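You operate a simulated robot arm through the tools that you are given. There is no shell and no other tool. Be economical: measure what you need, move in short steps, check, and stop when the job is done.

The job below is to be done with a simulated robot arm. You get a single attempt, and the scene is never put back.

## Task
Tip cleaner on the dish cloth and wipe the oily smear off the counter.
Fine: stand the cleaner bottle back and shut its flip cap; put the cloth back. Set down upright: cleaner bottle. Where these are worked on the way, their far stop is far enough and under half their travel is too little: flip cap. What is to be rubbed or washed off counts as gone when no trace of it is left.

Only the result counts: the job must be done as asked and must still hold three seconds after the hand-in. Knocking over, shifting, dropping, spilling or breaking anything else fails it. A push-on lid holds only when it is set on centred and level and pressed home; a screw cap is set on level and turned clockwise until tight. Flat cloth is picked up by pressing the open fingertips on it (5 to 10 N) and closing them slowly along it; thin cloth reads only 2 to 8 mm in the jaws.

## Robot
A 6-joint arm with a two-finger parallel gripper, fixed in place. Base frame: the origin is at the foot of the arm, x ahead of it, y to its left, z up; the work surface is at about z = 0.87. Units: m, rad, N and s.
With the tool pointing down near the work surface it reaches from about 0.46 to 0.88 m from the base axis. Its first joint turns from -2.007 to 2.007 rad. Payload 4.2 kg.
Tool frame: the origin (TCP) lies between the finger pads and is the grasp point; the fingertips stand 0.023 m ahead of it; z points along the fingers, y is the line along which they close. Largest opening 0.094 m; finger width 0.038, thickness 0.01; the body of the gripper, 0.054 by 0.096 m, starts 0.039 m behind the TCP.
Orientation is that of the tool frame in the base frame, as a unit quaternion [x, y, z, w]. With the fingers straight down and closing along the base's y, the tool's x points along the base's -x, its y along +y and its z along -z.

## Interface
- The arm moves only by the tool send_rows. Its argument "rows" is a list of rows, each an object of numbers (a shift or turn left out is 0, a gripper value left out holds the last): "hand": the gripper command, from -1 (fully open) to 1 (shut), values between in proportion; "tx", "ty", "tz": the shift along the tool's x, y, z in m; "rx", "ry", "rz": the turn, a rotation vector about the tool's x, y, z in rad. In form: [{"hand": .., "tx": .., "ty": .., "tz": .., "rx": .., "ry": .., "rz": ..}, ...]. A call has 1 to 8 rows; each row shifts and turns the commanded pose from where the row before left it, along the tool's axes as they then stand. Each row takes 0.2 s and may step no farther than 0.05 m and 0.15 rad from the row before; otherwise, or with a gripper value out of range, the whole call is refused. Where a pose cannot be reached the arm comes as near as it can. A force on the tool above 40 N (or 10 N above the force at the start of the call, whichever is more), or a blocked arm, ends the call early, and 0.2 s more pass. The fingers move at their own pace (about 0.108 m/s each) and stop on an object; they squeeze with about 36 N. The grip force told is the motor's: it shows also when the fingers shut on nothing. Time passes only in rows, and 0.2 s behind the last, so rows that do not move let the fingers close. It gives the time, the measured TCP pose, the force on the tool (base axes), the opening and the grip force at its end, in the units of the frame above (readings bear some noise), with the torque about the TCP (base axes, N m) and any sound that the robot's microphone picked up.
- Cameras (640 x 400 px; columns grow to the right, rows downward): "scene" is fixed at [0.055, 0.5005, 1.6305]; the picture's right is [-0.72, -0.69, 0.00], its down [-0.36, 0.38, -0.85] and it looks along [0.59, -0.61, -0.53] (base axes); focal length 371 px, centre (320, 200). "wrist" rides on the gripper at [0.086, 0.016, -0.075] in the tool frame; the picture's right is [-0.18, 0.98, 0.00], its down [-0.58, -0.11, -0.81] and it looks along [-0.79, -0.15, 0.59] (tool axes); focal length 243 px, centre (320, 200). There is no depth. A picture from a camera that has moved, and an enlarged one, comes with that camera's place and axes in the base frame and with its lens. The place of the scene camera against the robot may be out by one fixed shift of up to 0.018 m in any direction.
- capture(camera): a new picture of that camera. No time passes.
- raise_lower(by): slides the trunk up (or, below 0, down) by that many m; the arm rides with it, the base frame stays. It gives what a move gives, with no picture.
- inspect(camera, box): a new picture of the part [left, top, right, bottom] of that camera's present view, enlarged. No time passes.
- hand_in(): hands the job in; it is judged then, once.

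Go step by step. Nothing tells you positions but the pictures and the camera data: compare them with the known pose of the tool, close in by small moves and look again before you grip or let go. The budget is 120 turns and 76 pictures, counting those below and the enlarged ones. Unless the task says otherwise, let go and move clear before handing in, and close with one line.

The tools are called after "Call:" as a command line: name --argument value ..., lists and objects as JSON in quotes. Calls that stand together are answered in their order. send_rows: Moves the arm, as the interface text tells. Its arguments: {"type":"object","properties":{"rows":{"type":"array","items":{"type":"object","properties":{"hand":{"type":"number"},"tx":{"type":"number"},"ty":{"type":"number"},"tz":{"type":"number"},"rx":{"type":"number"},"ry":{"type":"number"},"rz":{"type":"number"}}}}},"required":["rows"]} The other tools are called the same way: raise_lower (by) slides the trunk up or down; capture (camera) takes a picture; inspect (camera, box) takes an enlarged picture of a part of a camera's view; hand_in () hands the job in.

At the start:

```text
time: 0.0
ee_pos: [0.5666, -0.2067, 1.2996]
ee_rot: [0.0, 1.0, 0.0, 0.0]
contact_force: [-0.4, 0.4, 0.3]
moment: [0.05, -0.01, -0.02]
width: 0.0938
gripper_force: 0.1
trunk travel left (down, up): [-0.8, 0.19]
```

scene: 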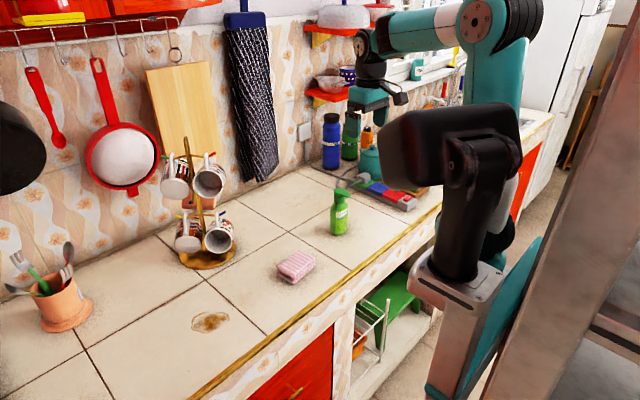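
wrist: 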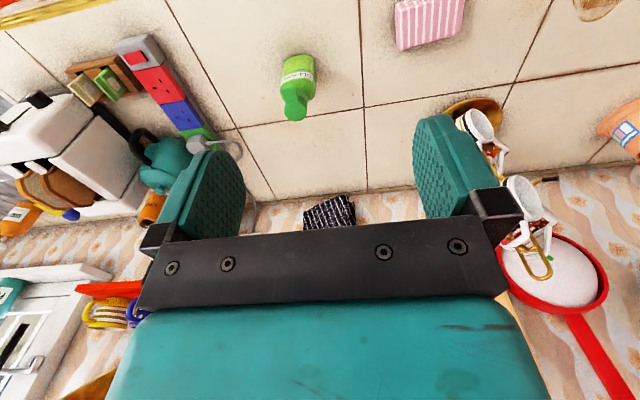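

The green bottle seems to stand near (0.72,-0.27), the pink cloth near (0.68,-0.05) and the smear near (0.70,0.24). I'll enlarge these first.

Call:
inspect --camera "scene" --box '[260, 170, 380, 290]'

Call:
inspect --camera "wrist" --box '[240, 0, 480, 150]'

Call:
inspect --camera "scene" --box '[150, 280, 270, 355]'

```text
3.33 times, centred on (320, 230) of scene
camera zoom: at [0.055, 0.5005, 1.6305], right [-0.72, -0.69, 0.0], down [-0.36, 0.38, -0.85], along [0.59, -0.61, -0.53], focal length 1238 px, centre (320, 100)
```

zoom: 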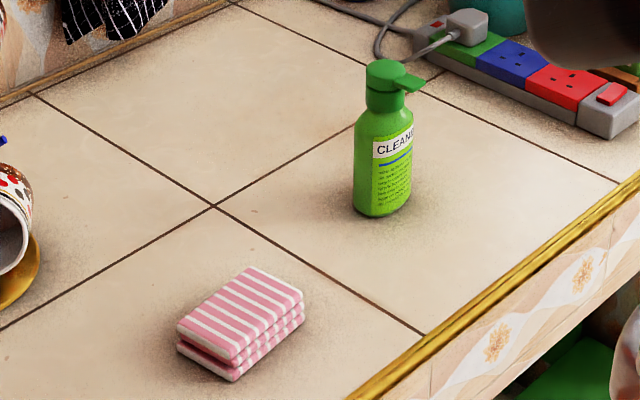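

```text
2.67 times, centred on (360, 75) of wrist
camera zoom: at [0.4793, -0.1909, 1.3743], right [0.18, 0.98, 0.0], down [0.58, -0.11, 0.81], along [0.79, -0.15, -0.59], focal length 647 px, centre (213, 533)
```

zoom: 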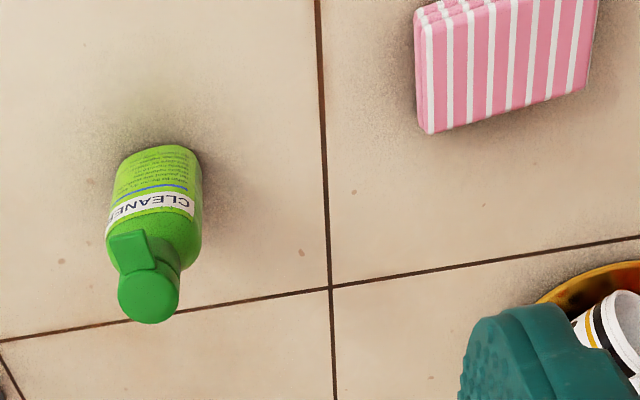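

```text
5.33 times, centred on (210, 318) of scene
camera zoom: at [0.055, 0.5005, 1.6305], right [-0.72, -0.69, 0.0], down [-0.36, 0.38, -0.85], along [0.59, -0.61, -0.53], focal length 1981 px, centre (907, -427)
```

zoom: 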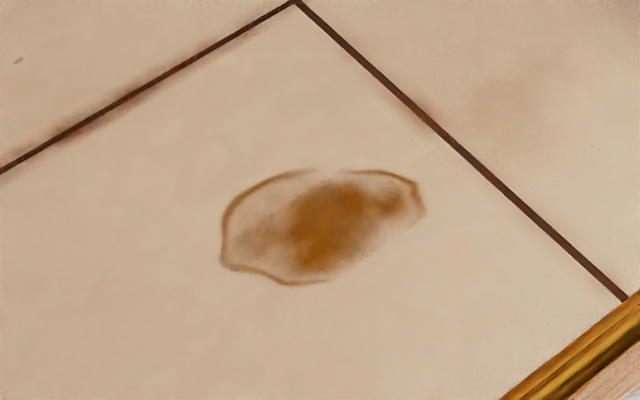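

Bottle stands upright with a round cap and a tab pointing towards the robot. I move the hand closer above it for a better look.

Call:
send_rows --rows '[{"tx": -0.008, "ty": -0.016, "tz": 0.042}, {"tx": -0.008, "ty": -0.016, "tz": 0.042}, {"tx": -0.008, "ty": -0.016, "tz": 0.042}, {"tx": -0.008, "ty": -0.016, "tz": 0.042}, {}]'

Call:
capture --camera "wrist"

Call:
inspect --camera "wrist" --box '[200, 60, 440, 210]'

```text
time: 1.2
ee_pos: [0.5969, -0.2707, 1.1336]
ee_rot: [0.0, 1.0, 0.0, 0.0]
contact_force: [0.8, 0.4, -0.3]
moment: [-0.01, -0.01, 0.01]
width: 0.0939
gripper_force: 0.1
trunk travel left (down, up): [-0.8, 0.19]
```

```text
70 pictures are left
camera wrist: at [0.5104, -0.2557, 1.2082], right [0.18, 0.98, 0.0], down [0.58, -0.11, 0.81], along [0.79, -0.15, -0.59], focal length 243 px, centre (320, 200)
```

wrist: 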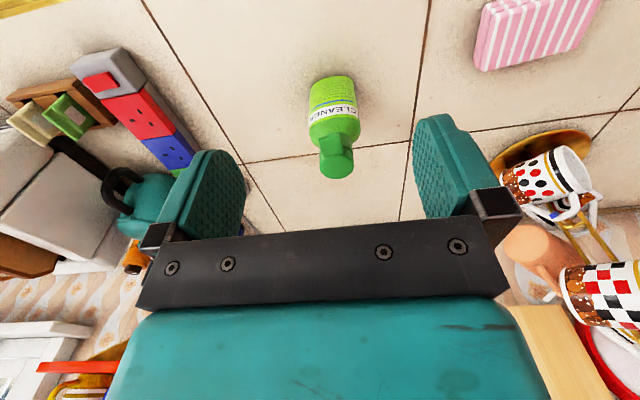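

```text
2.67 times, centred on (320, 135) of wrist
camera zoom: at [0.5104, -0.2557, 1.2082], right [0.18, 0.98, 0.0], down [0.58, -0.11, 0.81], along [0.79, -0.15, -0.59], focal length 647 px, centre (320, 373)
```

zoom: 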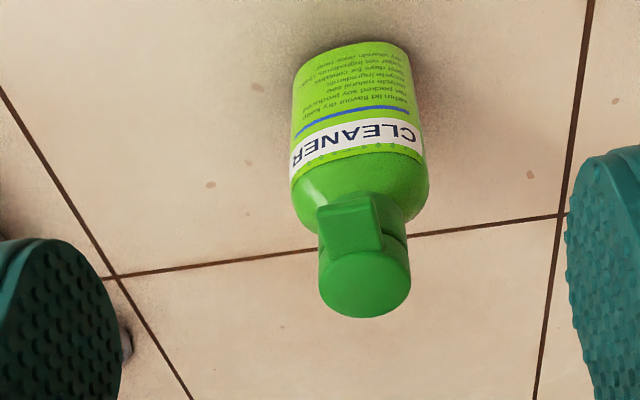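

Cap has a tab pointing at -x, tip near (0.672,-0.275,1.0). I'll turn the hand to point forward with its fingers stacked vertically, camera to the left, to see the cap from the side.

Call:
send_rows --rows '[{"tx": 0.02, "rx": -0.0864, "ry": -0.0864, "rz": 0.0864}, {"rx": -0.0864, "ry": -0.0864, "rz": 0.0864}, {"rx": -0.0864, "ry": -0.0864, "rz": 0.0864}, {"rx": -0.0864, "ry": -0.0864, "rz": 0.0864}, {"rx": -0.0864, "ry": -0.0864, "rz": 0.0864}, {"rx": -0.0864, "ry": -0.0864, "rz": 0.0864}, {"rx": -0.0864, "ry": -0.0864, "rz": 0.0864}]'

Call:
send_rows --rows '[{"rx": -0.0864, "ry": -0.0864, "rz": 0.0864}, {"rx": -0.0864, "ry": -0.0864, "rz": 0.0864}, {"rx": -0.0864, "ry": -0.0864, "rz": 0.0864}, {"rx": -0.0864, "ry": -0.0864, "rz": 0.0864}, {"rx": -0.0864, "ry": -0.0864, "rz": 0.0864}, {"rx": -0.0864, "ry": -0.0864, "rz": 0.0864}, {"rx": -0.0864, "ry": -0.0864, "rz": 0.0864}, {}]'

Call:
capture --camera "wrist"

Call:
capture --camera "scene"

```text
time: 2.8
ee_pos: [0.5786, -0.2699, 1.1327]
ee_rot: [0.289, 0.865, 0.289, 0.29]
contact_force: [-0.1, 0.3, -0.7]
moment: [0.01, -0.03, -0.01]
width: 0.094
gripper_force: 0.1
trunk travel left (down, up): [-0.8, 0.19]
```

```text
time: 4.6
ee_pos: [0.5784, -0.2976, 1.1804]
ee_rot: [0.501, 0.565, 0.466, 0.461]
contact_force: [-0.7, -0.5, -0.1]
moment: [0.02, 0.01, -0.02]
width: 0.094
gripper_force: 0.2
out of reach, approached as far as the arm can: row 6, 7
trunk travel left (down, up): [-0.8, 0.19]
```

```text
68 pictures are left
camera wrist: at [0.4993, -0.2165, 1.2024], right [0.15, -0.12, 0.98], down [-0.77, -0.64, 0.04], along [0.62, -0.76, -0.19], focal length 243 px, centre (320, 200)
```

wrist: 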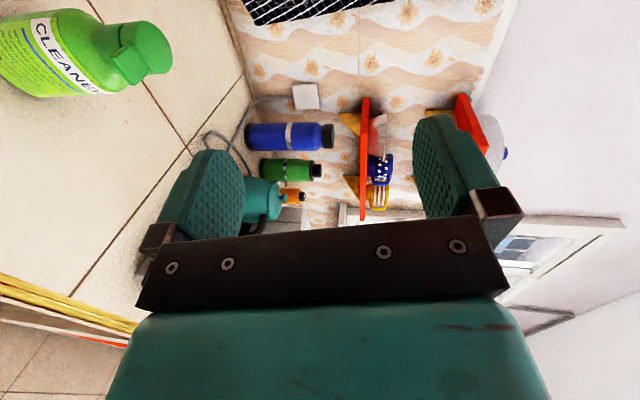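

```text
67 pictures are left
```

scene: 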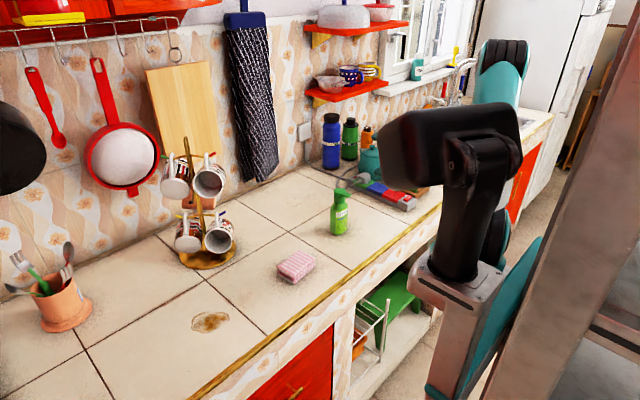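

The horizontal pose is just out of reach here, but I have a side view of the bottle. Let me enlarge it.

Call:
inspect --camera "wrist" --box '[0, 0, 192, 120]'

Call:
raise_lower --by -0.12

```text
3.33 times, centred on (96, 60) of wrist
camera zoom: at [0.4993, -0.2165, 1.2024], right [0.15, -0.12, 0.98], down [-0.77, -0.64, 0.04], along [0.62, -0.76, -0.19], focal length 809 px, centre (1067, 667)
```

zoom: 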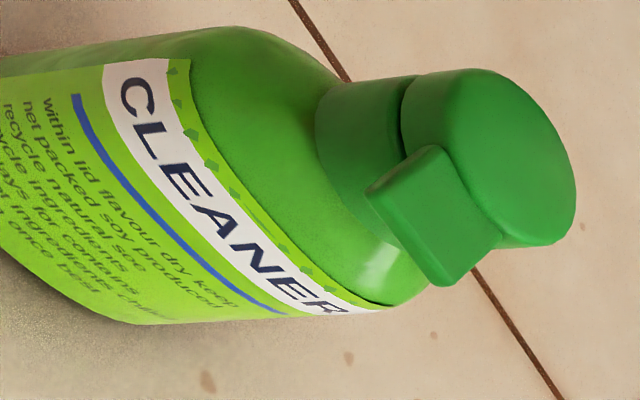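

```text
time: 6.1
ee_pos: [0.5781, -0.2977, 1.0604]
ee_rot: [0.5, 0.566, 0.466, 0.46]
contact_force: [-0.8, -0.5, 0.6]
moment: [0.0, 0.0, -0.01]
width: 0.0938
gripper_force: 0.0
trunk travel left (down, up): [-0.68, 0.31]
```

Lid top centre comes out at about (0.703,-0.274,1.018), tab tip at (0.673,-0.276,1.005). With the trunk lower I correct the orientation and position.

Call:
send_rows --rows '[{"tz": 0.02, "rx": -0.07, "ry": -0.036, "rz": 0.03}, {"tx": 0.01, "tz": 0.0, "rx": -0.07, "ry": -0.036, "rz": 0.03}, {}, {}]'

```text
time: 7.1
ee_pos: [0.6371, -0.3153, 1.1045]
ee_rot: [0.506, 0.504, 0.494, 0.495]
contact_force: [-0.3, -0.4, 1.0]
moment: [-0.01, 0.01, -0.03]
width: 0.094
gripper_force: 0.0
out of reach, approached as far as the arm can: row 1, 2
trunk travel left (down, up): [-0.68, 0.31]
```

The arm came as near as it could, to z=1.10, so the trunk is still too high. I lower it a bit more and test again.

Call:
raise_lower --by -0.07

Call:
send_rows --rows '[{"hand": 1, "tz": -0.02}, {}, {}]'

Call:
capture --camera "wrist"

```text
time: 8.2
ee_pos: [0.638, -0.3162, 1.0355]
ee_rot: [0.506, 0.505, 0.494, 0.495]
contact_force: [-1.3, -0.2, 0.1]
moment: [0.0, 0.01, -0.02]
width: 0.0941
gripper_force: 0.0
trunk travel left (down, up): [-0.61, 0.38]
```

```text
time: 9.0
ee_pos: [0.6223, -0.3178, 1.0413]
ee_rot: [0.508, 0.507, 0.492, 0.493]
contact_force: [0.7, 0.1, 0.2]
moment: [-0.03, 0.03, -0.02]
width: 0.0
gripper_force: 35.5
out of reach, approached as far as the arm can: row 1
trunk travel left (down, up): [-0.61, 0.38]
```

```text
65 pictures are left
camera wrist: at [0.5464, -0.2328, 1.0602], right [0.03, -0.18, 0.98], down [-0.81, -0.58, -0.08], along [0.59, -0.79, -0.17], focal length 243 px, centre (320, 200)
```

wrist: 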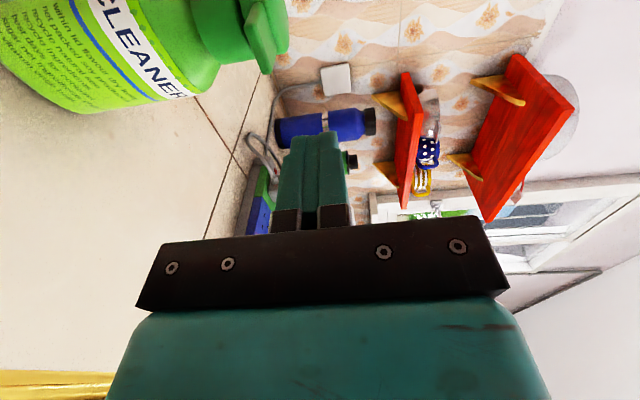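

Good side view now. I lower further, then align the closed fingers under the tab level.

Call:
raise_lower --by -0.1

Call:
send_rows --rows '[{"tx": 0.02, "ty": 0.02, "rx": 0.0, "ry": 0.0, "rz": 0.0}, {"tx": 0.02, "ty": 0.018}, {}]'

Call:
capture --camera "wrist"

```text
time: 10.3
ee_pos: [0.6213, -0.3182, 0.9421]
ee_rot: [0.507, 0.507, 0.492, 0.494]
contact_force: [0.7, -0.1, -0.3]
moment: [0.0, 0.01, 0.0]
width: 0.0
gripper_force: 35.9
trunk travel left (down, up): [-0.51, 0.48]
```

```text
time: 11.1
ee_pos: [0.621, -0.2773, 0.9795]
ee_rot: [0.508, 0.507, 0.492, 0.493]
contact_force: [0.7, -1.1, -0.3]
moment: [0.01, -0.04, 0.0]
width: 0.0
gripper_force: 36.0
trunk travel left (down, up): [-0.51, 0.48]
```

```text
64 pictures are left
camera wrist: at [0.5463, -0.1917, 0.9987], right [0.03, -0.18, 0.98], down [-0.81, -0.58, -0.08], along [0.59, -0.79, -0.17], focal length 243 px, centre (320, 200)
```

wrist: 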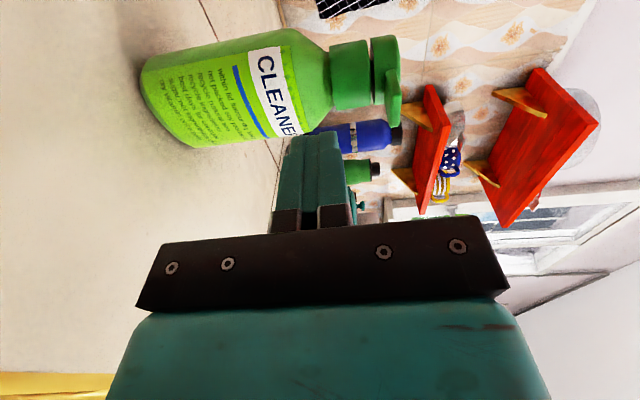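

Call:
inspect --camera "wrist" --box '[260, 20, 420, 220]'

```text
2.00 times, centred on (340, 120) of wrist
camera zoom: at [0.5463, -0.1917, 0.9987], right [0.03, -0.18, 0.98], down [-0.81, -0.58, -0.08], along [0.59, -0.79, -0.17], focal length 485 px, centre (280, 360)
```

zoom: 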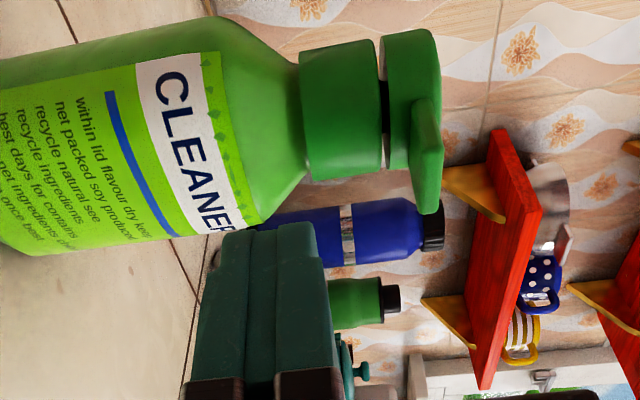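

Tab underside is near z=1.015, with its tip at x≈0.665. I slide the closed fingertips below the tab.

Call:
send_rows --rows '[{"ty": 0.008, "rx": -0.03}, {"ty": 0.007, "tz": 0.012}, {"tz": 0.012}, {"tz": 0.01}, {}]'

Call:
inspect --camera "wrist" --box '[260, 20, 420, 220]'

Call:
inspect --camera "scene" --box '[300, 150, 420, 250]'

```text
time: 12.3
ee_pos: [0.6559, -0.278, 0.9942]
ee_rot: [0.501, 0.499, 0.5, 0.5]
contact_force: [0.1, -0.6, 0.3]
moment: [0.04, -0.03, 0.01]
width: 0.0001
gripper_force: 36.5
trunk travel left (down, up): [-0.51, 0.48]
```

```text
2.00 times, centred on (340, 120) of wrist
camera zoom: at [0.5811, -0.1926, 1.0097], right [0.0, -0.18, 0.98], down [-0.81, -0.58, -0.11], along [0.59, -0.79, -0.15], focal length 485 px, centre (280, 360)
```

zoom: 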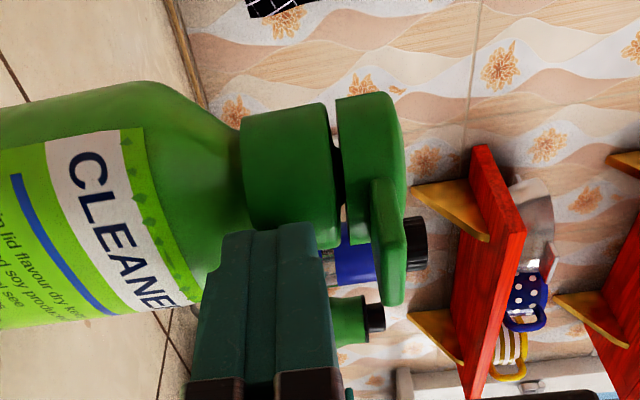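

```text
4.00 times, centred on (360, 200) of scene
camera zoom: at [0.055, 0.5005, 1.6305], right [-0.72, -0.69, 0.0], down [-0.36, 0.38, -0.85], along [0.59, -0.61, -0.53], focal length 1485 px, centre (160, 200)
```

zoom: 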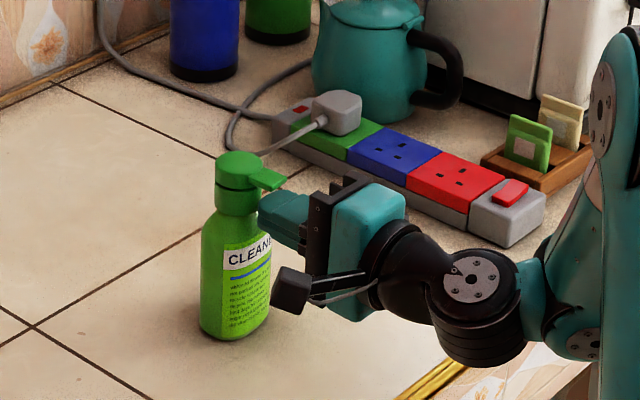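

Fingertips are under the tab without touching. I lift slowly and watch the force.

Call:
send_rows --rows '[{"ty": 0.006}, {"ty": 0.005}, {"ty": 0.004}, {"ty": 0.004}]'

Call:
inspect --camera "wrist" --box '[260, 20, 420, 220]'

```text
time: 13.3
ee_pos: [0.6566, -0.2776, 1.0139]
ee_rot: [0.501, 0.499, 0.5, 0.5]
contact_force: [-0.3, 0.4, 0.4]
moment: [-0.01, 0.02, 0.02]
width: 0.0001
gripper_force: 36.2
trunk travel left (down, up): [-0.51, 0.48]
```

```text
2.00 times, centred on (340, 120) of wrist
camera zoom: at [0.5814, -0.1926, 1.0296], right [0.0, -0.18, 0.98], down [-0.81, -0.58, -0.11], along [0.59, -0.79, -0.15], focal length 485 px, centre (280, 360)
```

zoom: 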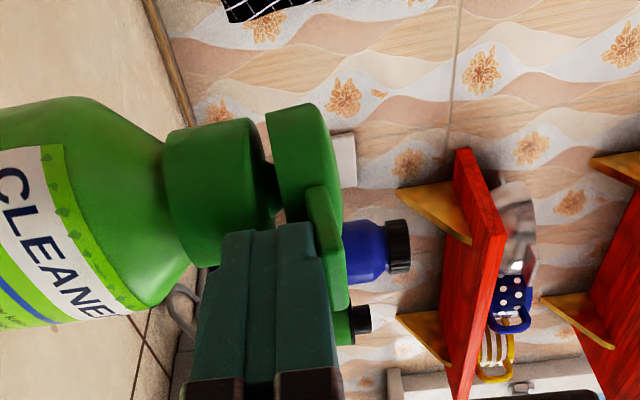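

The lid is opening with almost no force. I continue up and forward along the arc.

Call:
send_rows --rows '[{"ty": 0.006, "tz": 0.002}, {"ty": 0.006, "tz": 0.003}, {"ty": 0.006, "tz": 0.005}, {"ty": 0.004, "tz": 0.007}, {"ty": 0.003, "tz": 0.008}]'

Call:
inspect --camera "wrist" --box '[260, 20, 420, 220]'

```text
time: 14.5
ee_pos: [0.6824, -0.2767, 1.0383]
ee_rot: [0.5, 0.499, 0.499, 0.501]
contact_force: [0.1, -0.4, -0.2]
moment: [0.0, -0.02, -0.03]
width: 0.0
gripper_force: 36.1
trunk travel left (down, up): [-0.51, 0.48]
```

```text
2.00 times, centred on (340, 120) of wrist
camera zoom: at [0.6069, -0.1918, 1.0554], right [0.0, -0.18, 0.98], down [-0.81, -0.58, -0.11], along [0.59, -0.79, -0.15], focal length 485 px, centre (280, 360)
```

zoom: 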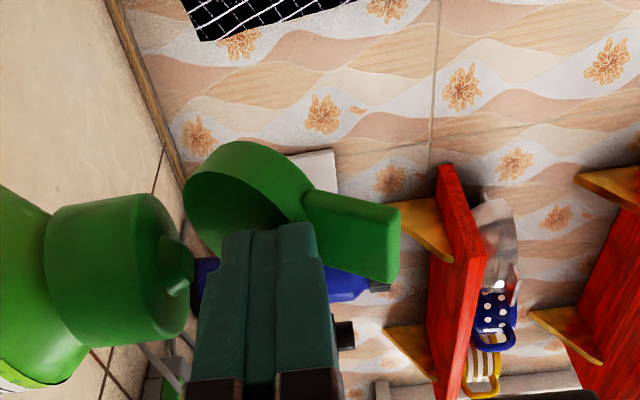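

Lid is about 70° open. I push it further back.

Call:
send_rows --rows '[{"ty": 0.002, "tz": 0.008}, {"ty": 0.001, "tz": 0.008}, {"tz": 0.008}, {"tz": 0.008}]'

Call:
inspect --camera "wrist" --box '[200, 20, 400, 220]'

Call:
inspect --camera "scene" --box '[300, 150, 420, 250]'

```text
time: 15.5
ee_pos: [0.7144, -0.2777, 1.0424]
ee_rot: [0.501, 0.499, 0.5, 0.5]
contact_force: [-1.1, 0.0, 0.2]
moment: [0.02, -0.02, -0.03]
width: 0.0
gripper_force: 36.4
trunk travel left (down, up): [-0.51, 0.48]
```

```text
2.00 times, centred on (300, 120) of wrist
camera zoom: at [0.6385, -0.1917, 1.0581], right [0.0, -0.18, 0.98], down [-0.81, -0.58, -0.11], along [0.59, -0.79, -0.15], focal length 485 px, centre (360, 360)
```

zoom: 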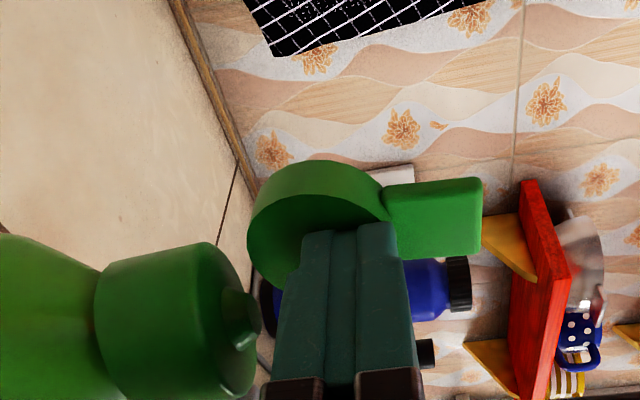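

```text
4.00 times, centred on (360, 200) of scene
camera zoom: at [0.055, 0.5005, 1.6305], right [-0.72, -0.69, 0.0], down [-0.36, 0.38, -0.85], along [0.59, -0.61, -0.53], focal length 1485 px, centre (160, 200)
```

zoom: 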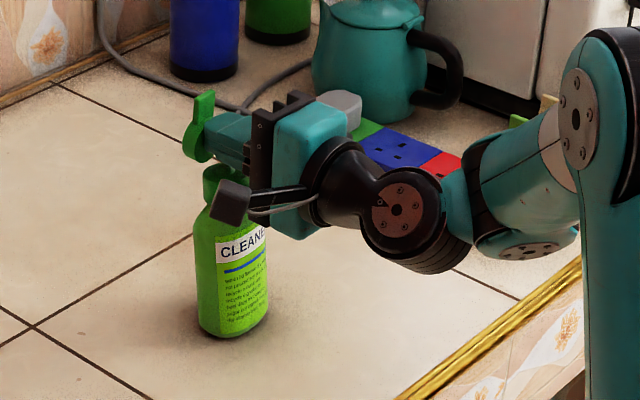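

Lid is vertical now. I push a bit more to be well past half its travel.

Call:
send_rows --rows '[{"tz": 0.006}, {"tz": 0.006}, {"tz": 0.005}]'

Call:
inspect --camera "scene" --box '[300, 150, 420, 250]'

```text
time: 16.3
ee_pos: [0.7312, -0.2791, 1.0406]
ee_rot: [0.5, 0.499, 0.5, 0.501]
contact_force: [-0.1, 0.0, 0.6]
moment: [0.03, -0.03, 0.03]
width: 0.0
gripper_force: 35.9
trunk travel left (down, up): [-0.51, 0.48]
```

```text
4.00 times, centred on (360, 200) of scene
camera zoom: at [0.055, 0.5005, 1.6305], right [-0.72, -0.69, 0.0], down [-0.36, 0.38, -0.85], along [0.59, -0.61, -0.53], focal length 1485 px, centre (160, 200)
```

zoom: 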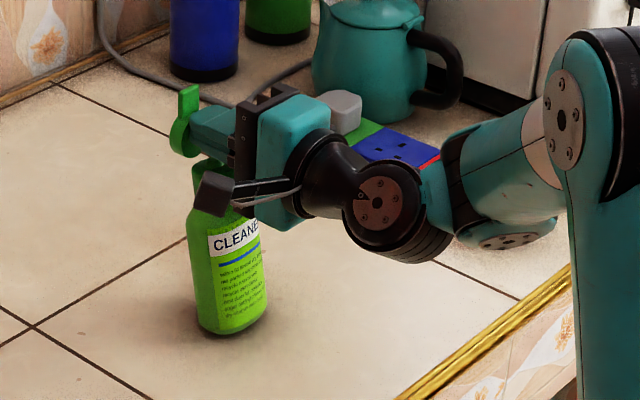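

The lid hit its stop and the bottle is tipping slightly, so I back off gently now.

Call:
send_rows --rows '[{"tz": -0.005}, {"tz": -0.005}, {"tz": -0.005}, {"tz": -0.005}, {"tz": -0.01}, {"tz": -0.01}]'

Call:
inspect --camera "scene" --box '[300, 150, 420, 250]'

Call:
inspect --camera "wrist" --box '[200, 20, 400, 220]'

```text
time: 17.7
ee_pos: [0.6908, -0.2803, 1.042]
ee_rot: [0.5, 0.5, 0.5, 0.5]
contact_force: [-0.6, -0.1, -0.1]
moment: [0.03, 0.02, -0.01]
width: 0.0004
gripper_force: 35.7
trunk travel left (down, up): [-0.51, 0.48]
```

```text
4.00 times, centred on (360, 200) of scene
camera zoom: at [0.055, 0.5005, 1.6305], right [-0.72, -0.69, 0.0], down [-0.36, 0.38, -0.85], along [0.59, -0.61, -0.53], focal length 1485 px, centre (160, 200)
```

zoom: 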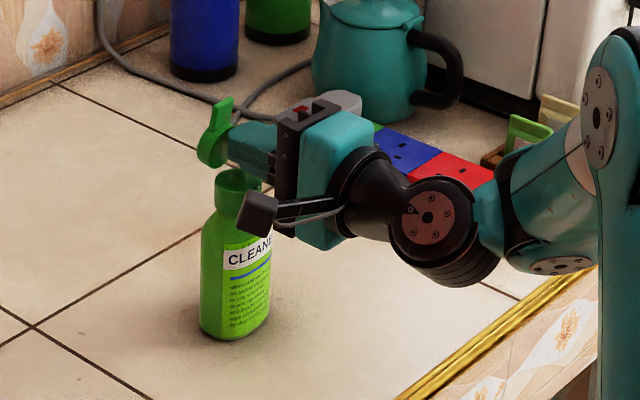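

```text
2.00 times, centred on (300, 120) of wrist
camera zoom: at [0.615, -0.1934, 1.0584], right [0.0, -0.18, 0.98], down [-0.81, -0.58, -0.11], along [0.59, -0.79, -0.15], focal length 485 px, centre (360, 360)
```

zoom: 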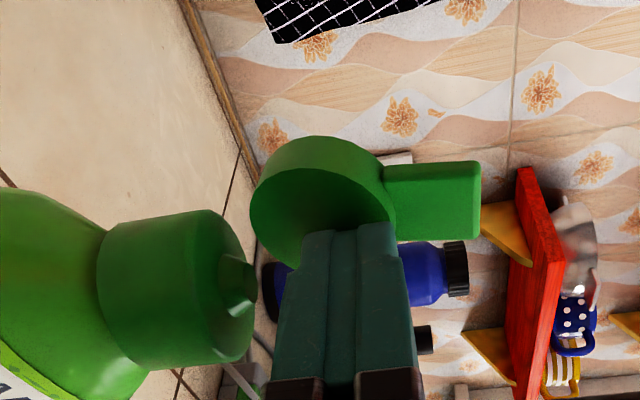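

Bottle stands upright again. I withdraw the hand and check the lid stays open.

Call:
send_rows --rows '[{"tz": -0.02}, {"tz": -0.03}, {"tz": -0.02, "hand": -1}, {}, {}]'

Call:
inspect --camera "wrist" --box '[200, 0, 440, 200]'

Call:
capture --camera "scene"

```text
time: 18.9
ee_pos: [0.6216, -0.277, 1.0424]
ee_rot: [0.501, 0.499, 0.499, 0.501]
contact_force: [-0.6, -0.6, -0.1]
moment: [0.0, -0.04, -0.01]
width: 0.0942
gripper_force: 0.1
trunk travel left (down, up): [-0.51, 0.48]
```

```text
2.00 times, centred on (320, 100) of wrist
camera zoom: at [0.5448, -0.1915, 1.0579], right [0.0, -0.18, 0.98], down [-0.81, -0.58, -0.11], along [0.59, -0.79, -0.15], focal length 485 px, centre (320, 400)
```

zoom: 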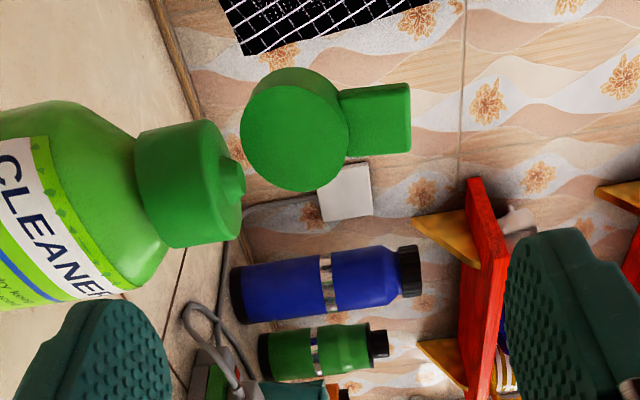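

```text
52 pictures are left
```

scene: 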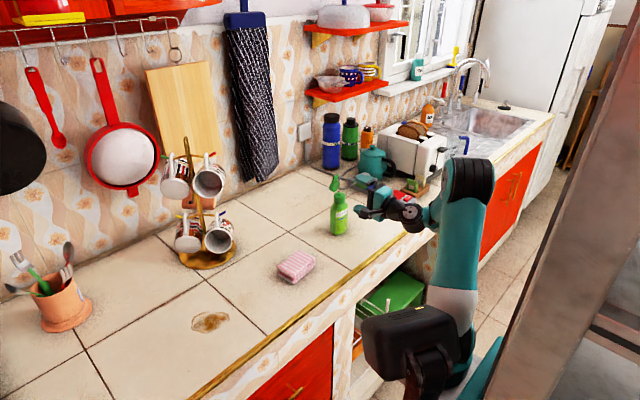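

The lid stays open at its stop. Now I roll the hand 90° (camera on top, fingers closing sideways) and tilt it slightly down to grip the bottle body.

Call:
send_rows --rows '[{"rz": 0.143}, {"rz": 0.143}, {"rz": 0.143}, {"rz": 0.143}, {"rz": 0.143}, {"rz": 0.143}, {"rz": 0.143}, {"rz": 0.143}]'

Call:
send_rows --rows '[{"rz": 0.143}, {"rz": 0.143}, {"rz": 0.141}, {"ry": -0.117}, {"ry": -0.117}, {"ry": -0.116}, {}]'

Call:
capture --camera "wrist"

Call:
capture --camera "scene"

```text
time: 20.7
ee_pos: [0.6214, -0.2781, 1.0421]
ee_rot: [0.691, 0.149, 0.691, 0.15]
contact_force: [-0.1, 1.4, 0.0]
moment: [0.01, 0.0, -0.01]
width: 0.0941
gripper_force: 0.1
trunk travel left (down, up): [-0.51, 0.48]
```

```text
time: 22.3
ee_pos: [0.6198, -0.2781, 1.0421]
ee_rot: [0.82, -0.002, 0.573, 0.002]
contact_force: [-0.8, 0.2, -0.4]
moment: [0.01, 0.03, 0.02]
width: 0.094
gripper_force: 0.1
trunk travel left (down, up): [-0.51, 0.48]
```

```text
51 pictures are left
camera wrist: at [0.5793, -0.2955, 1.1486], right [-0.07, -0.98, -0.17], down [-0.96, 0.11, -0.27], along [0.28, 0.15, -0.95], focal length 243 px, centre (320, 200)
```

wrist: 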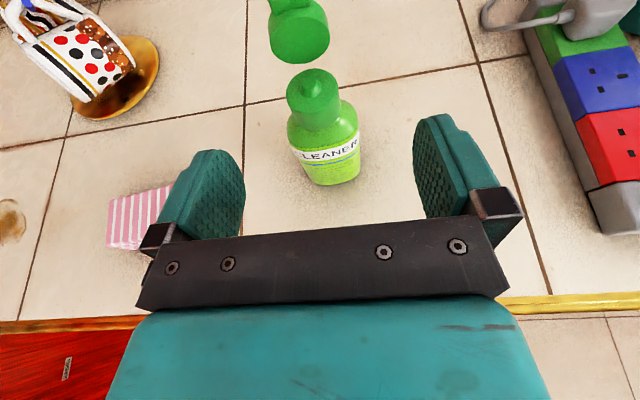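

```text
50 pictures are left
```

scene: 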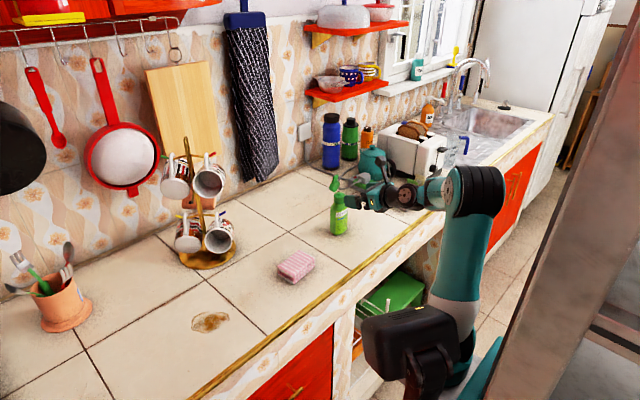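

Bottle sits centred between the fingers. I lower in front of it and then move forward around the body.

Call:
send_rows --rows '[{"tx": -0.0313, "ty": -0.002, "tz": 0.0114}, {"tx": -0.0313, "ty": -0.002, "tz": 0.0114}, {"tx": -0.0313, "tz": 0.0114}, {"tx": 0.0088, "tz": 0.0241}, {"tx": 0.0088, "tz": 0.0241}, {}]'

Call:
capture --camera "wrist"

Call:
inspect --camera "scene" --box '[280, 150, 440, 250]'

```text
time: 23.7
ee_pos: [0.6739, -0.274, 0.9415]
ee_rot: [0.819, 0.0, 0.574, 0.001]
contact_force: [1.2, 0.5, -0.2]
moment: [0.02, 0.02, 0.01]
width: 0.094
gripper_force: 0.0
trunk travel left (down, up): [-0.51, 0.48]
```

```text
49 pictures are left
camera wrist: at [0.6317, -0.292, 1.0487], right [-0.07, -0.98, -0.17], down [-0.96, 0.11, -0.27], along [0.28, 0.15, -0.95], focal length 243 px, centre (320, 200)
```

wrist: 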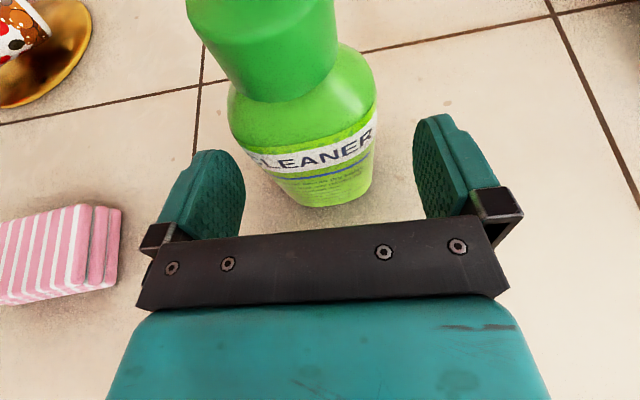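

```text
4.00 times, centred on (360, 200) of scene
camera zoom: at [0.055, 0.5005, 1.6305], right [-0.72, -0.69, 0.0], down [-0.36, 0.38, -0.85], along [0.59, -0.61, -0.53], focal length 1485 px, centre (160, 200)
```

zoom: 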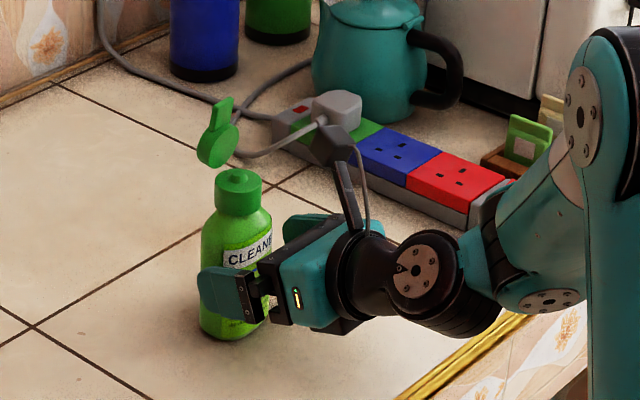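

Aligned. I go forward the last 2 cm and close on the bottle.

Call:
send_rows --rows '[{"tx": 0.0041, "tz": 0.0113}, {"tx": 0.0041, "tz": 0.0113}, {"hand": 0.2}, {"hand": 0.5}, {"hand": 1}, {}, {}]'

Call:
capture --camera "wrist"

```text
time: 25.3
ee_pos: [0.6977, -0.2741, 0.9414]
ee_rot: [0.819, 0.0, 0.574, 0.0]
contact_force: [0.1, 1.2, 0.4]
moment: [0.17, -0.04, -0.02]
width: 0.0631
gripper_force: 36.0
trunk travel left (down, up): [-0.51, 0.48]
```

```text
47 pictures are left
camera wrist: at [0.655, -0.291, 1.0488], right [-0.06, -0.98, -0.17], down [-0.96, 0.11, -0.27], along [0.28, 0.15, -0.95], focal length 243 px, centre (320, 200)
```

wrist: 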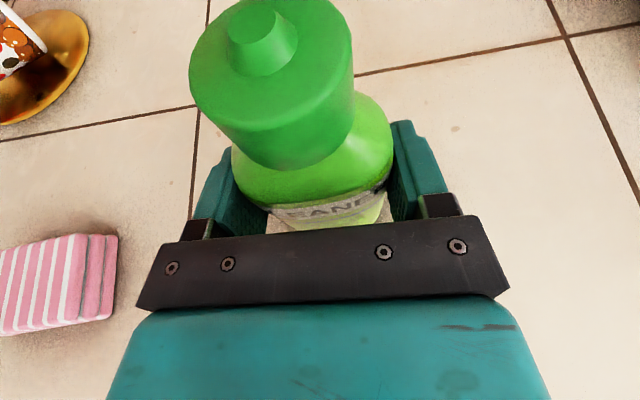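

Bottle is held at 63 mm. I lift it 10 cm and move toward the cloth to see where it lies.

Call:
send_rows --rows '[{"tx": 0.0235, "tz": -0.0086}, {"tx": 0.0235, "tz": -0.0086}, {"tx": 0.0235, "tz": -0.0086}, {"tx": 0.0235, "tz": -0.0086}, {"ty": -0.04}, {"ty": -0.04}, {"ty": -0.04}, {}]'

Call:
capture --camera "wrist"

Call:
capture --camera "scene"

```text
time: 27.1
ee_pos: [0.6949, -0.1526, 1.0423]
ee_rot: [0.819, -0.001, 0.574, 0.0]
contact_force: [0.6, 0.7, -2.8]
moment: [0.0, -0.02, -0.02]
width: 0.0635
gripper_force: 36.1
trunk travel left (down, up): [-0.51, 0.48]
```

```text
46 pictures are left
camera wrist: at [0.655, -0.1705, 1.1494], right [-0.07, -0.98, -0.17], down [-0.96, 0.11, -0.27], along [0.28, 0.15, -0.95], focal length 243 px, centre (320, 200)
```

wrist: 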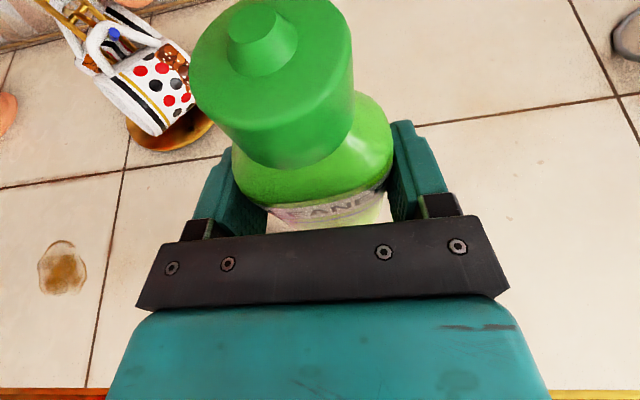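

```text
45 pictures are left
```

scene: 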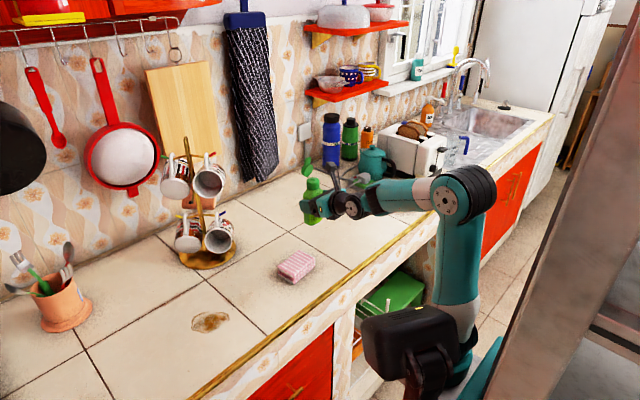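

From the views, the cloth is centred near (0.666,-0.05), about 95×65 mm, and the smear near (0.683,0.232). I go to the pouring position and begin to roll.

Call:
send_rows --rows '[{"tx": -0.0128, "ty": -0.0238, "tz": 0.0116}, {"tx": -0.0128, "ty": -0.0238, "tz": 0.0116}, {"rz": -0.148}, {"rz": -0.148}, {"rz": -0.148}, {"rz": -0.148}, {"rz": -0.148}, {"rz": -0.148}]'

Call:
send_rows --rows '[{"rz": -0.148}, {"rz": -0.148}, {"rz": -0.148}, {"rz": -0.148}]'

Call:
inspect --camera "scene" --box '[220, 160, 420, 300]'

Call:
capture --camera "wrist"

```text
time: 28.9
ee_pos: [0.7053, -0.1336, 1.0044]
ee_rot: [0.739, 0.352, 0.518, 0.248]
contact_force: [0.1, -0.4, -0.1]
moment: [-0.02, 0.05, 0.02]
width: 0.0725
gripper_force: 0.1
out of reach, approached as far as the arm can: row 1, 2
trunk travel left (down, up): [-0.51, 0.48]
```

```text
time: 29.9
ee_pos: [0.7031, -0.1337, 1.0038]
ee_rot: [0.605, 0.552, 0.422, 0.388]
contact_force: [-0.7, -0.5, -1.0]
moment: [-0.01, -0.01, -0.01]
width: 0.0
gripper_force: 35.7
trunk travel left (down, up): [-0.51, 0.48]
```

```text
2.86 times, centred on (320, 230) of scene
camera zoom: at [0.055, 0.5005, 1.6305], right [-0.72, -0.69, 0.0], down [-0.36, 0.38, -0.85], along [0.59, -0.61, -0.53], focal length 1061 px, centre (320, 114)
```

zoom: 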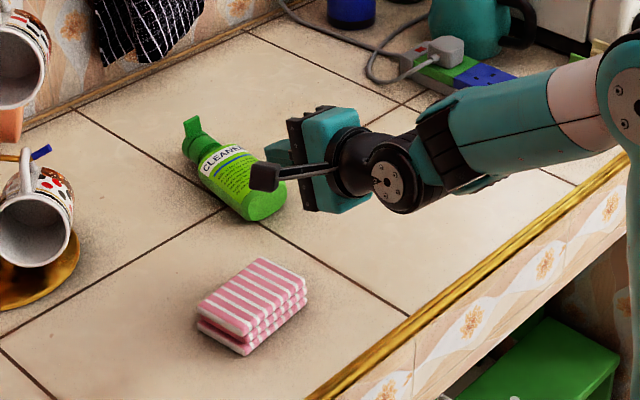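

```text
43 pictures are left
camera wrist: at [0.6409, -0.0504, 1.0517], right [0.33, -0.27, 0.9], down [-0.81, -0.57, 0.13], along [0.48, -0.78, -0.41], focal length 243 px, centre (320, 200)
```

wrist: 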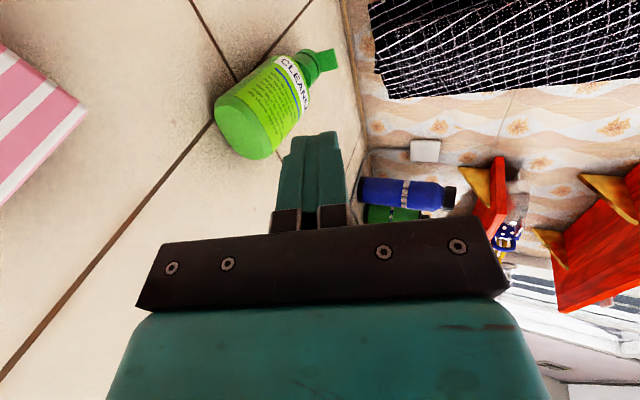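

The bottle slipped out of the fingers during an out-of-reach step and now lies on its side, which I must recover from. I look closely first.

Call:
inspect --camera "scene" --box '[260, 180, 340, 240]'

Call:
inspect --camera "wrist" --box '[190, 20, 350, 170]'

```text
6.67 times, centred on (300, 210) of scene
camera zoom: at [0.055, 0.5005, 1.6305], right [-0.72, -0.69, 0.0], down [-0.36, 0.38, -0.85], along [0.59, -0.61, -0.53], focal length 2476 px, centre (453, 133)
```

zoom: 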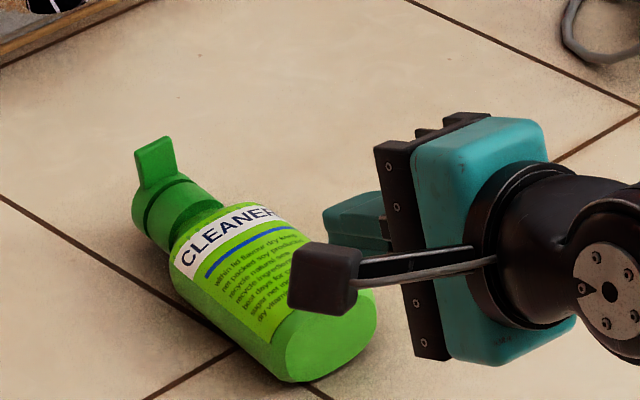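

```text
2.67 times, centred on (270, 95) of wrist
camera zoom: at [0.6409, -0.0504, 1.0517], right [0.33, -0.27, 0.9], down [-0.81, -0.57, 0.13], along [0.48, -0.78, -0.41], focal length 647 px, centre (453, 480)
```

zoom: 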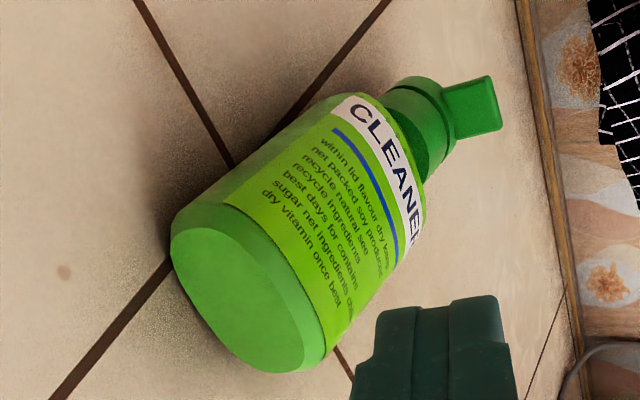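

The lid shut itself when the bottle fell, and I see no puddle. It lies on its back from about (0.77,-0.168) to (0.92,-0.192); I'll raise, turn the hand straight down with the camera on the far side, and pick it up.

Call:
raise_lower --by 0.2

Call:
send_rows --rows '[{"hand": -1, "rz": 0.148}, {"rz": 0.148}, {"rz": 0.148}, {"rz": 0.148}, {"rz": 0.148}, {"rz": 0.148}, {"rz": 0.148}, {"rz": 0.148}]'

Call:
send_rows --rows '[{"rz": 0.148}, {"rz": 0.148}, {"ry": -0.145}, {"ry": -0.145}, {"ry": -0.145}, {"ry": -0.145}, {"ry": -0.145}, {"ry": -0.145}]'

Call:
send_rows --rows '[{"ry": -0.145}, {"ry": -0.145}, {"ry": -0.06}, {}]'

Call:
capture --camera "wrist"

```text
time: 32.1
ee_pos: [0.7031, -0.1351, 1.2045]
ee_rot: [0.605, 0.552, 0.423, 0.388]
contact_force: [-0.2, -0.7, -0.3]
moment: [0.04, 0.0, -0.03]
width: 0.0
gripper_force: 35.9
trunk travel left (down, up): [-0.71, 0.28]
```

```text
time: 33.9
ee_pos: [0.7024, -0.1341, 1.204]
ee_rot: [0.81, 0.118, 0.568, 0.085]
contact_force: [0.8, 0.2, -0.6]
moment: [0.01, -0.02, 0.02]
width: 0.0939
gripper_force: 0.0
trunk travel left (down, up): [-0.71, 0.28]
```

```text
time: 35.7
ee_pos: [0.693, -0.1778, 1.1932]
ee_rot: [0.985, 0.003, 0.174, 0.004]
contact_force: [-0.5, -0.9, 0.6]
moment: [0.0, 0.0, 0.02]
width: 0.0939
gripper_force: 0.1
out of reach, approached as far as the arm can: row 3, 4, 5, 6, 7
trunk travel left (down, up): [-0.71, 0.28]
```

```text
time: 36.7
ee_pos: [0.693, -0.177, 1.1925]
ee_rot: [1.0, -0.001, 0.0, 0.0]
contact_force: [-0.2, -0.4, -0.8]
moment: [-0.02, 0.03, -0.01]
width: 0.0941
gripper_force: 0.0
trunk travel left (down, up): [-0.71, 0.28]
```

```text
40 pictures are left
camera wrist: at [0.7782, -0.194, 1.2675], right [-0.19, -0.98, 0.0], down [-0.58, 0.11, 0.81], along [-0.79, 0.15, -0.59], focal length 243 px, centre (320, 200)
```

wrist: 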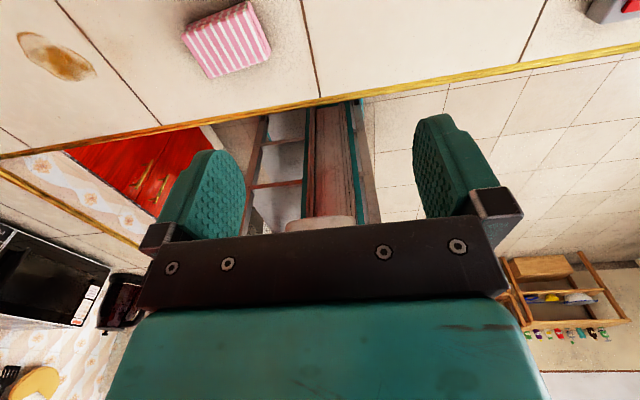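

Hand is vertical with the camera on the far side. I move over the lying bottle, yaw to match it, and descend partway.

Call:
send_rows --rows '[{"tx": 0.036, "tz": 0.03, "rz": 0.078}, {"tx": 0.036, "tz": 0.03, "rz": 0.077}, {"tx": 0.036, "ty": -0.006, "tz": 0.03}, {"tx": 0.036, "ty": -0.006, "tz": 0.03}, {"tz": 0.03}, {"tz": 0.03}, {}]'

Call:
capture --camera "wrist"

Call:
inspect --camera "scene" --box '[240, 140, 360, 240]'

```text
time: 38.3
ee_pos: [0.8715, -0.2153, 1.0382]
ee_rot: [0.997, -0.078, -0.003, 0.005]
contact_force: [0.1, 0.5, 1.2]
moment: [-0.03, -0.02, -0.02]
width: 0.0943
gripper_force: 0.2
out of reach, approached as far as the arm can: row 1, 2, 3, 4, 5, 6
trunk travel left (down, up): [-0.71, 0.28]
```

```text
39 pictures are left
camera wrist: at [0.9532, -0.2457, 1.1118], right [-0.33, -0.94, 0.01], down [-0.55, 0.21, 0.81], along [-0.76, 0.26, -0.59], focal length 243 px, centre (320, 200)
```

wrist: 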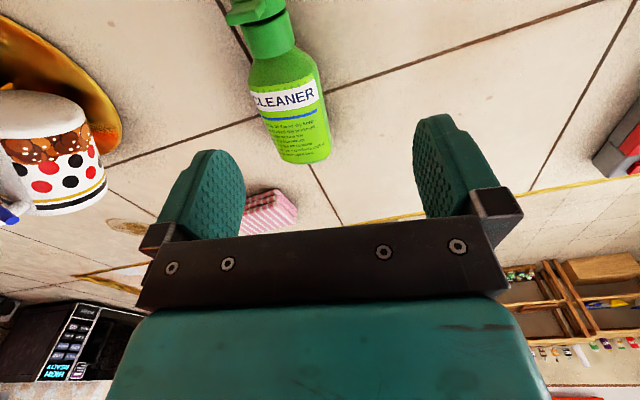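

```text
4.00 times, centred on (300, 190) of scene
camera zoom: at [0.055, 0.5005, 1.6305], right [-0.72, -0.69, 0.0], down [-0.36, 0.38, -0.85], along [0.59, -0.61, -0.53], focal length 1485 px, centre (400, 240)
```

zoom: 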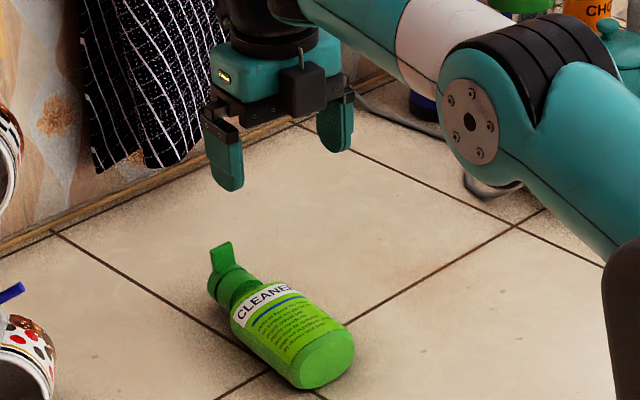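

The flipped wrist seems to be at its roll limit, which pushes the hand outward. I give back the yaw (the pads will straighten the bottle by 9°) and re-approach.

Call:
send_rows --rows '[{"rz": -0.08}, {"rz": -0.08}, {}, {}]'

```text
time: 39.3
ee_pos: [0.8698, -0.2152, 1.0368]
ee_rot: [1.0, 0.002, 0.001, 0.0]
contact_force: [1.0, -0.1, -0.3]
moment: [0.0, -0.02, -0.03]
width: 0.0942
gripper_force: 0.0
trunk travel left (down, up): [-0.71, 0.28]
```

Call:
send_rows --rows '[{"tx": -0.012, "ty": -0.012}, {"tx": -0.012, "ty": -0.012}, {"tx": -0.01, "ty": -0.012}, {}]'

Call:
capture --camera "wrist"

```text
time: 40.3
ee_pos: [0.8355, -0.1783, 1.0364]
ee_rot: [1.0, 0.001, 0.0, 0.001]
contact_force: [-0.4, 0.4, -0.7]
moment: [-0.02, -0.01, 0.03]
width: 0.0943
gripper_force: 0.0
trunk travel left (down, up): [-0.71, 0.28]
```

```text
37 pictures are left
camera wrist: at [0.9214, -0.1951, 1.111], right [-0.18, -0.98, 0.0], down [-0.58, 0.11, 0.81], along [-0.79, 0.15, -0.59], focal length 243 px, centre (320, 200)
```

wrist: 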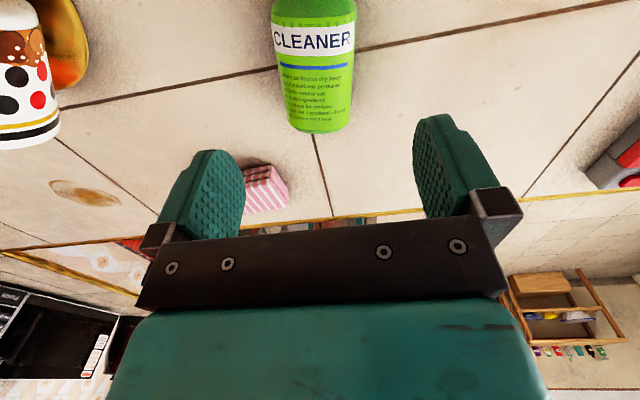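

Reachable and aligned. I descend around the bottle body.

Call:
send_rows --rows '[{"tz": 0.035}, {"tz": 0.035}, {"tz": 0.03}, {"tz": 0.02}, {"tz": 0.015}, {}]'

Call:
inspect --camera "scene" --box '[240, 140, 360, 240]'

```text
time: 41.7
ee_pos: [0.8369, -0.1806, 0.9018]
ee_rot: [1.0, 0.001, 0.001, 0.001]
contact_force: [-0.2, 0.4, -0.6]
moment: [0.02, -0.02, 0.03]
width: 0.094
gripper_force: 0.1
trunk travel left (down, up): [-0.71, 0.28]
```

```text
4.00 times, centred on (300, 190) of scene
camera zoom: at [0.055, 0.5005, 1.6305], right [-0.72, -0.69, 0.0], down [-0.36, 0.38, -0.85], along [0.59, -0.61, -0.53], focal length 1485 px, centre (400, 240)
```

zoom: 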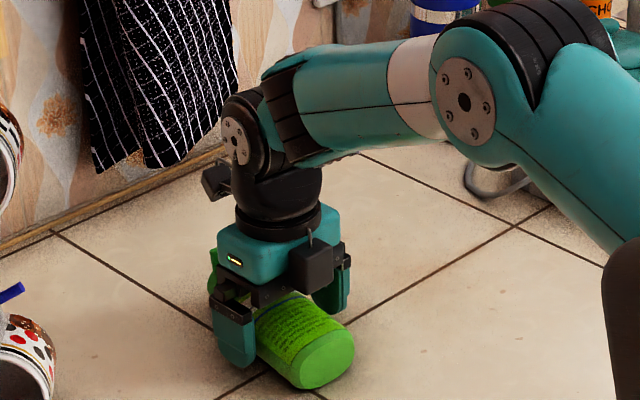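

Well placed around the body. Close the fingers.

Call:
send_rows --rows '[{"tz": 0.004, "hand": 0}, {"hand": 0.3}, {"hand": 1}, {}, {}]'

Call:
inspect --camera "scene" --box '[240, 140, 360, 240]'

```text
time: 42.9
ee_pos: [0.8368, -0.1787, 0.8993]
ee_rot: [1.0, 0.002, 0.002, 0.001]
contact_force: [1.5, -1.1, 10.5]
moment: [0.18, -0.06, -0.13]
width: 0.0627
gripper_force: 36.2
trunk travel left (down, up): [-0.71, 0.28]
```

```text
4.00 times, centred on (300, 190) of scene
camera zoom: at [0.055, 0.5005, 1.6305], right [-0.72, -0.69, 0.0], down [-0.36, 0.38, -0.85], along [0.59, -0.61, -0.53], focal length 1485 px, centre (400, 240)
```

zoom: 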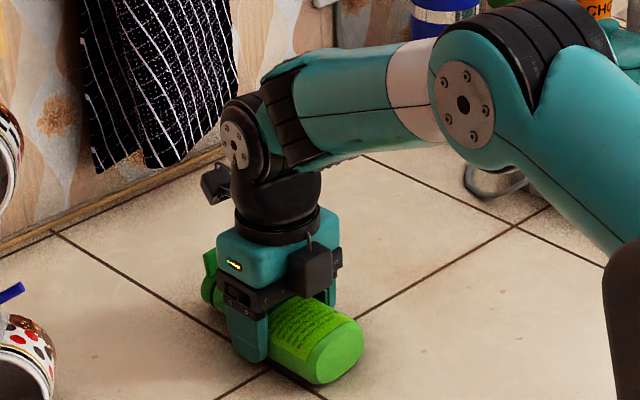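

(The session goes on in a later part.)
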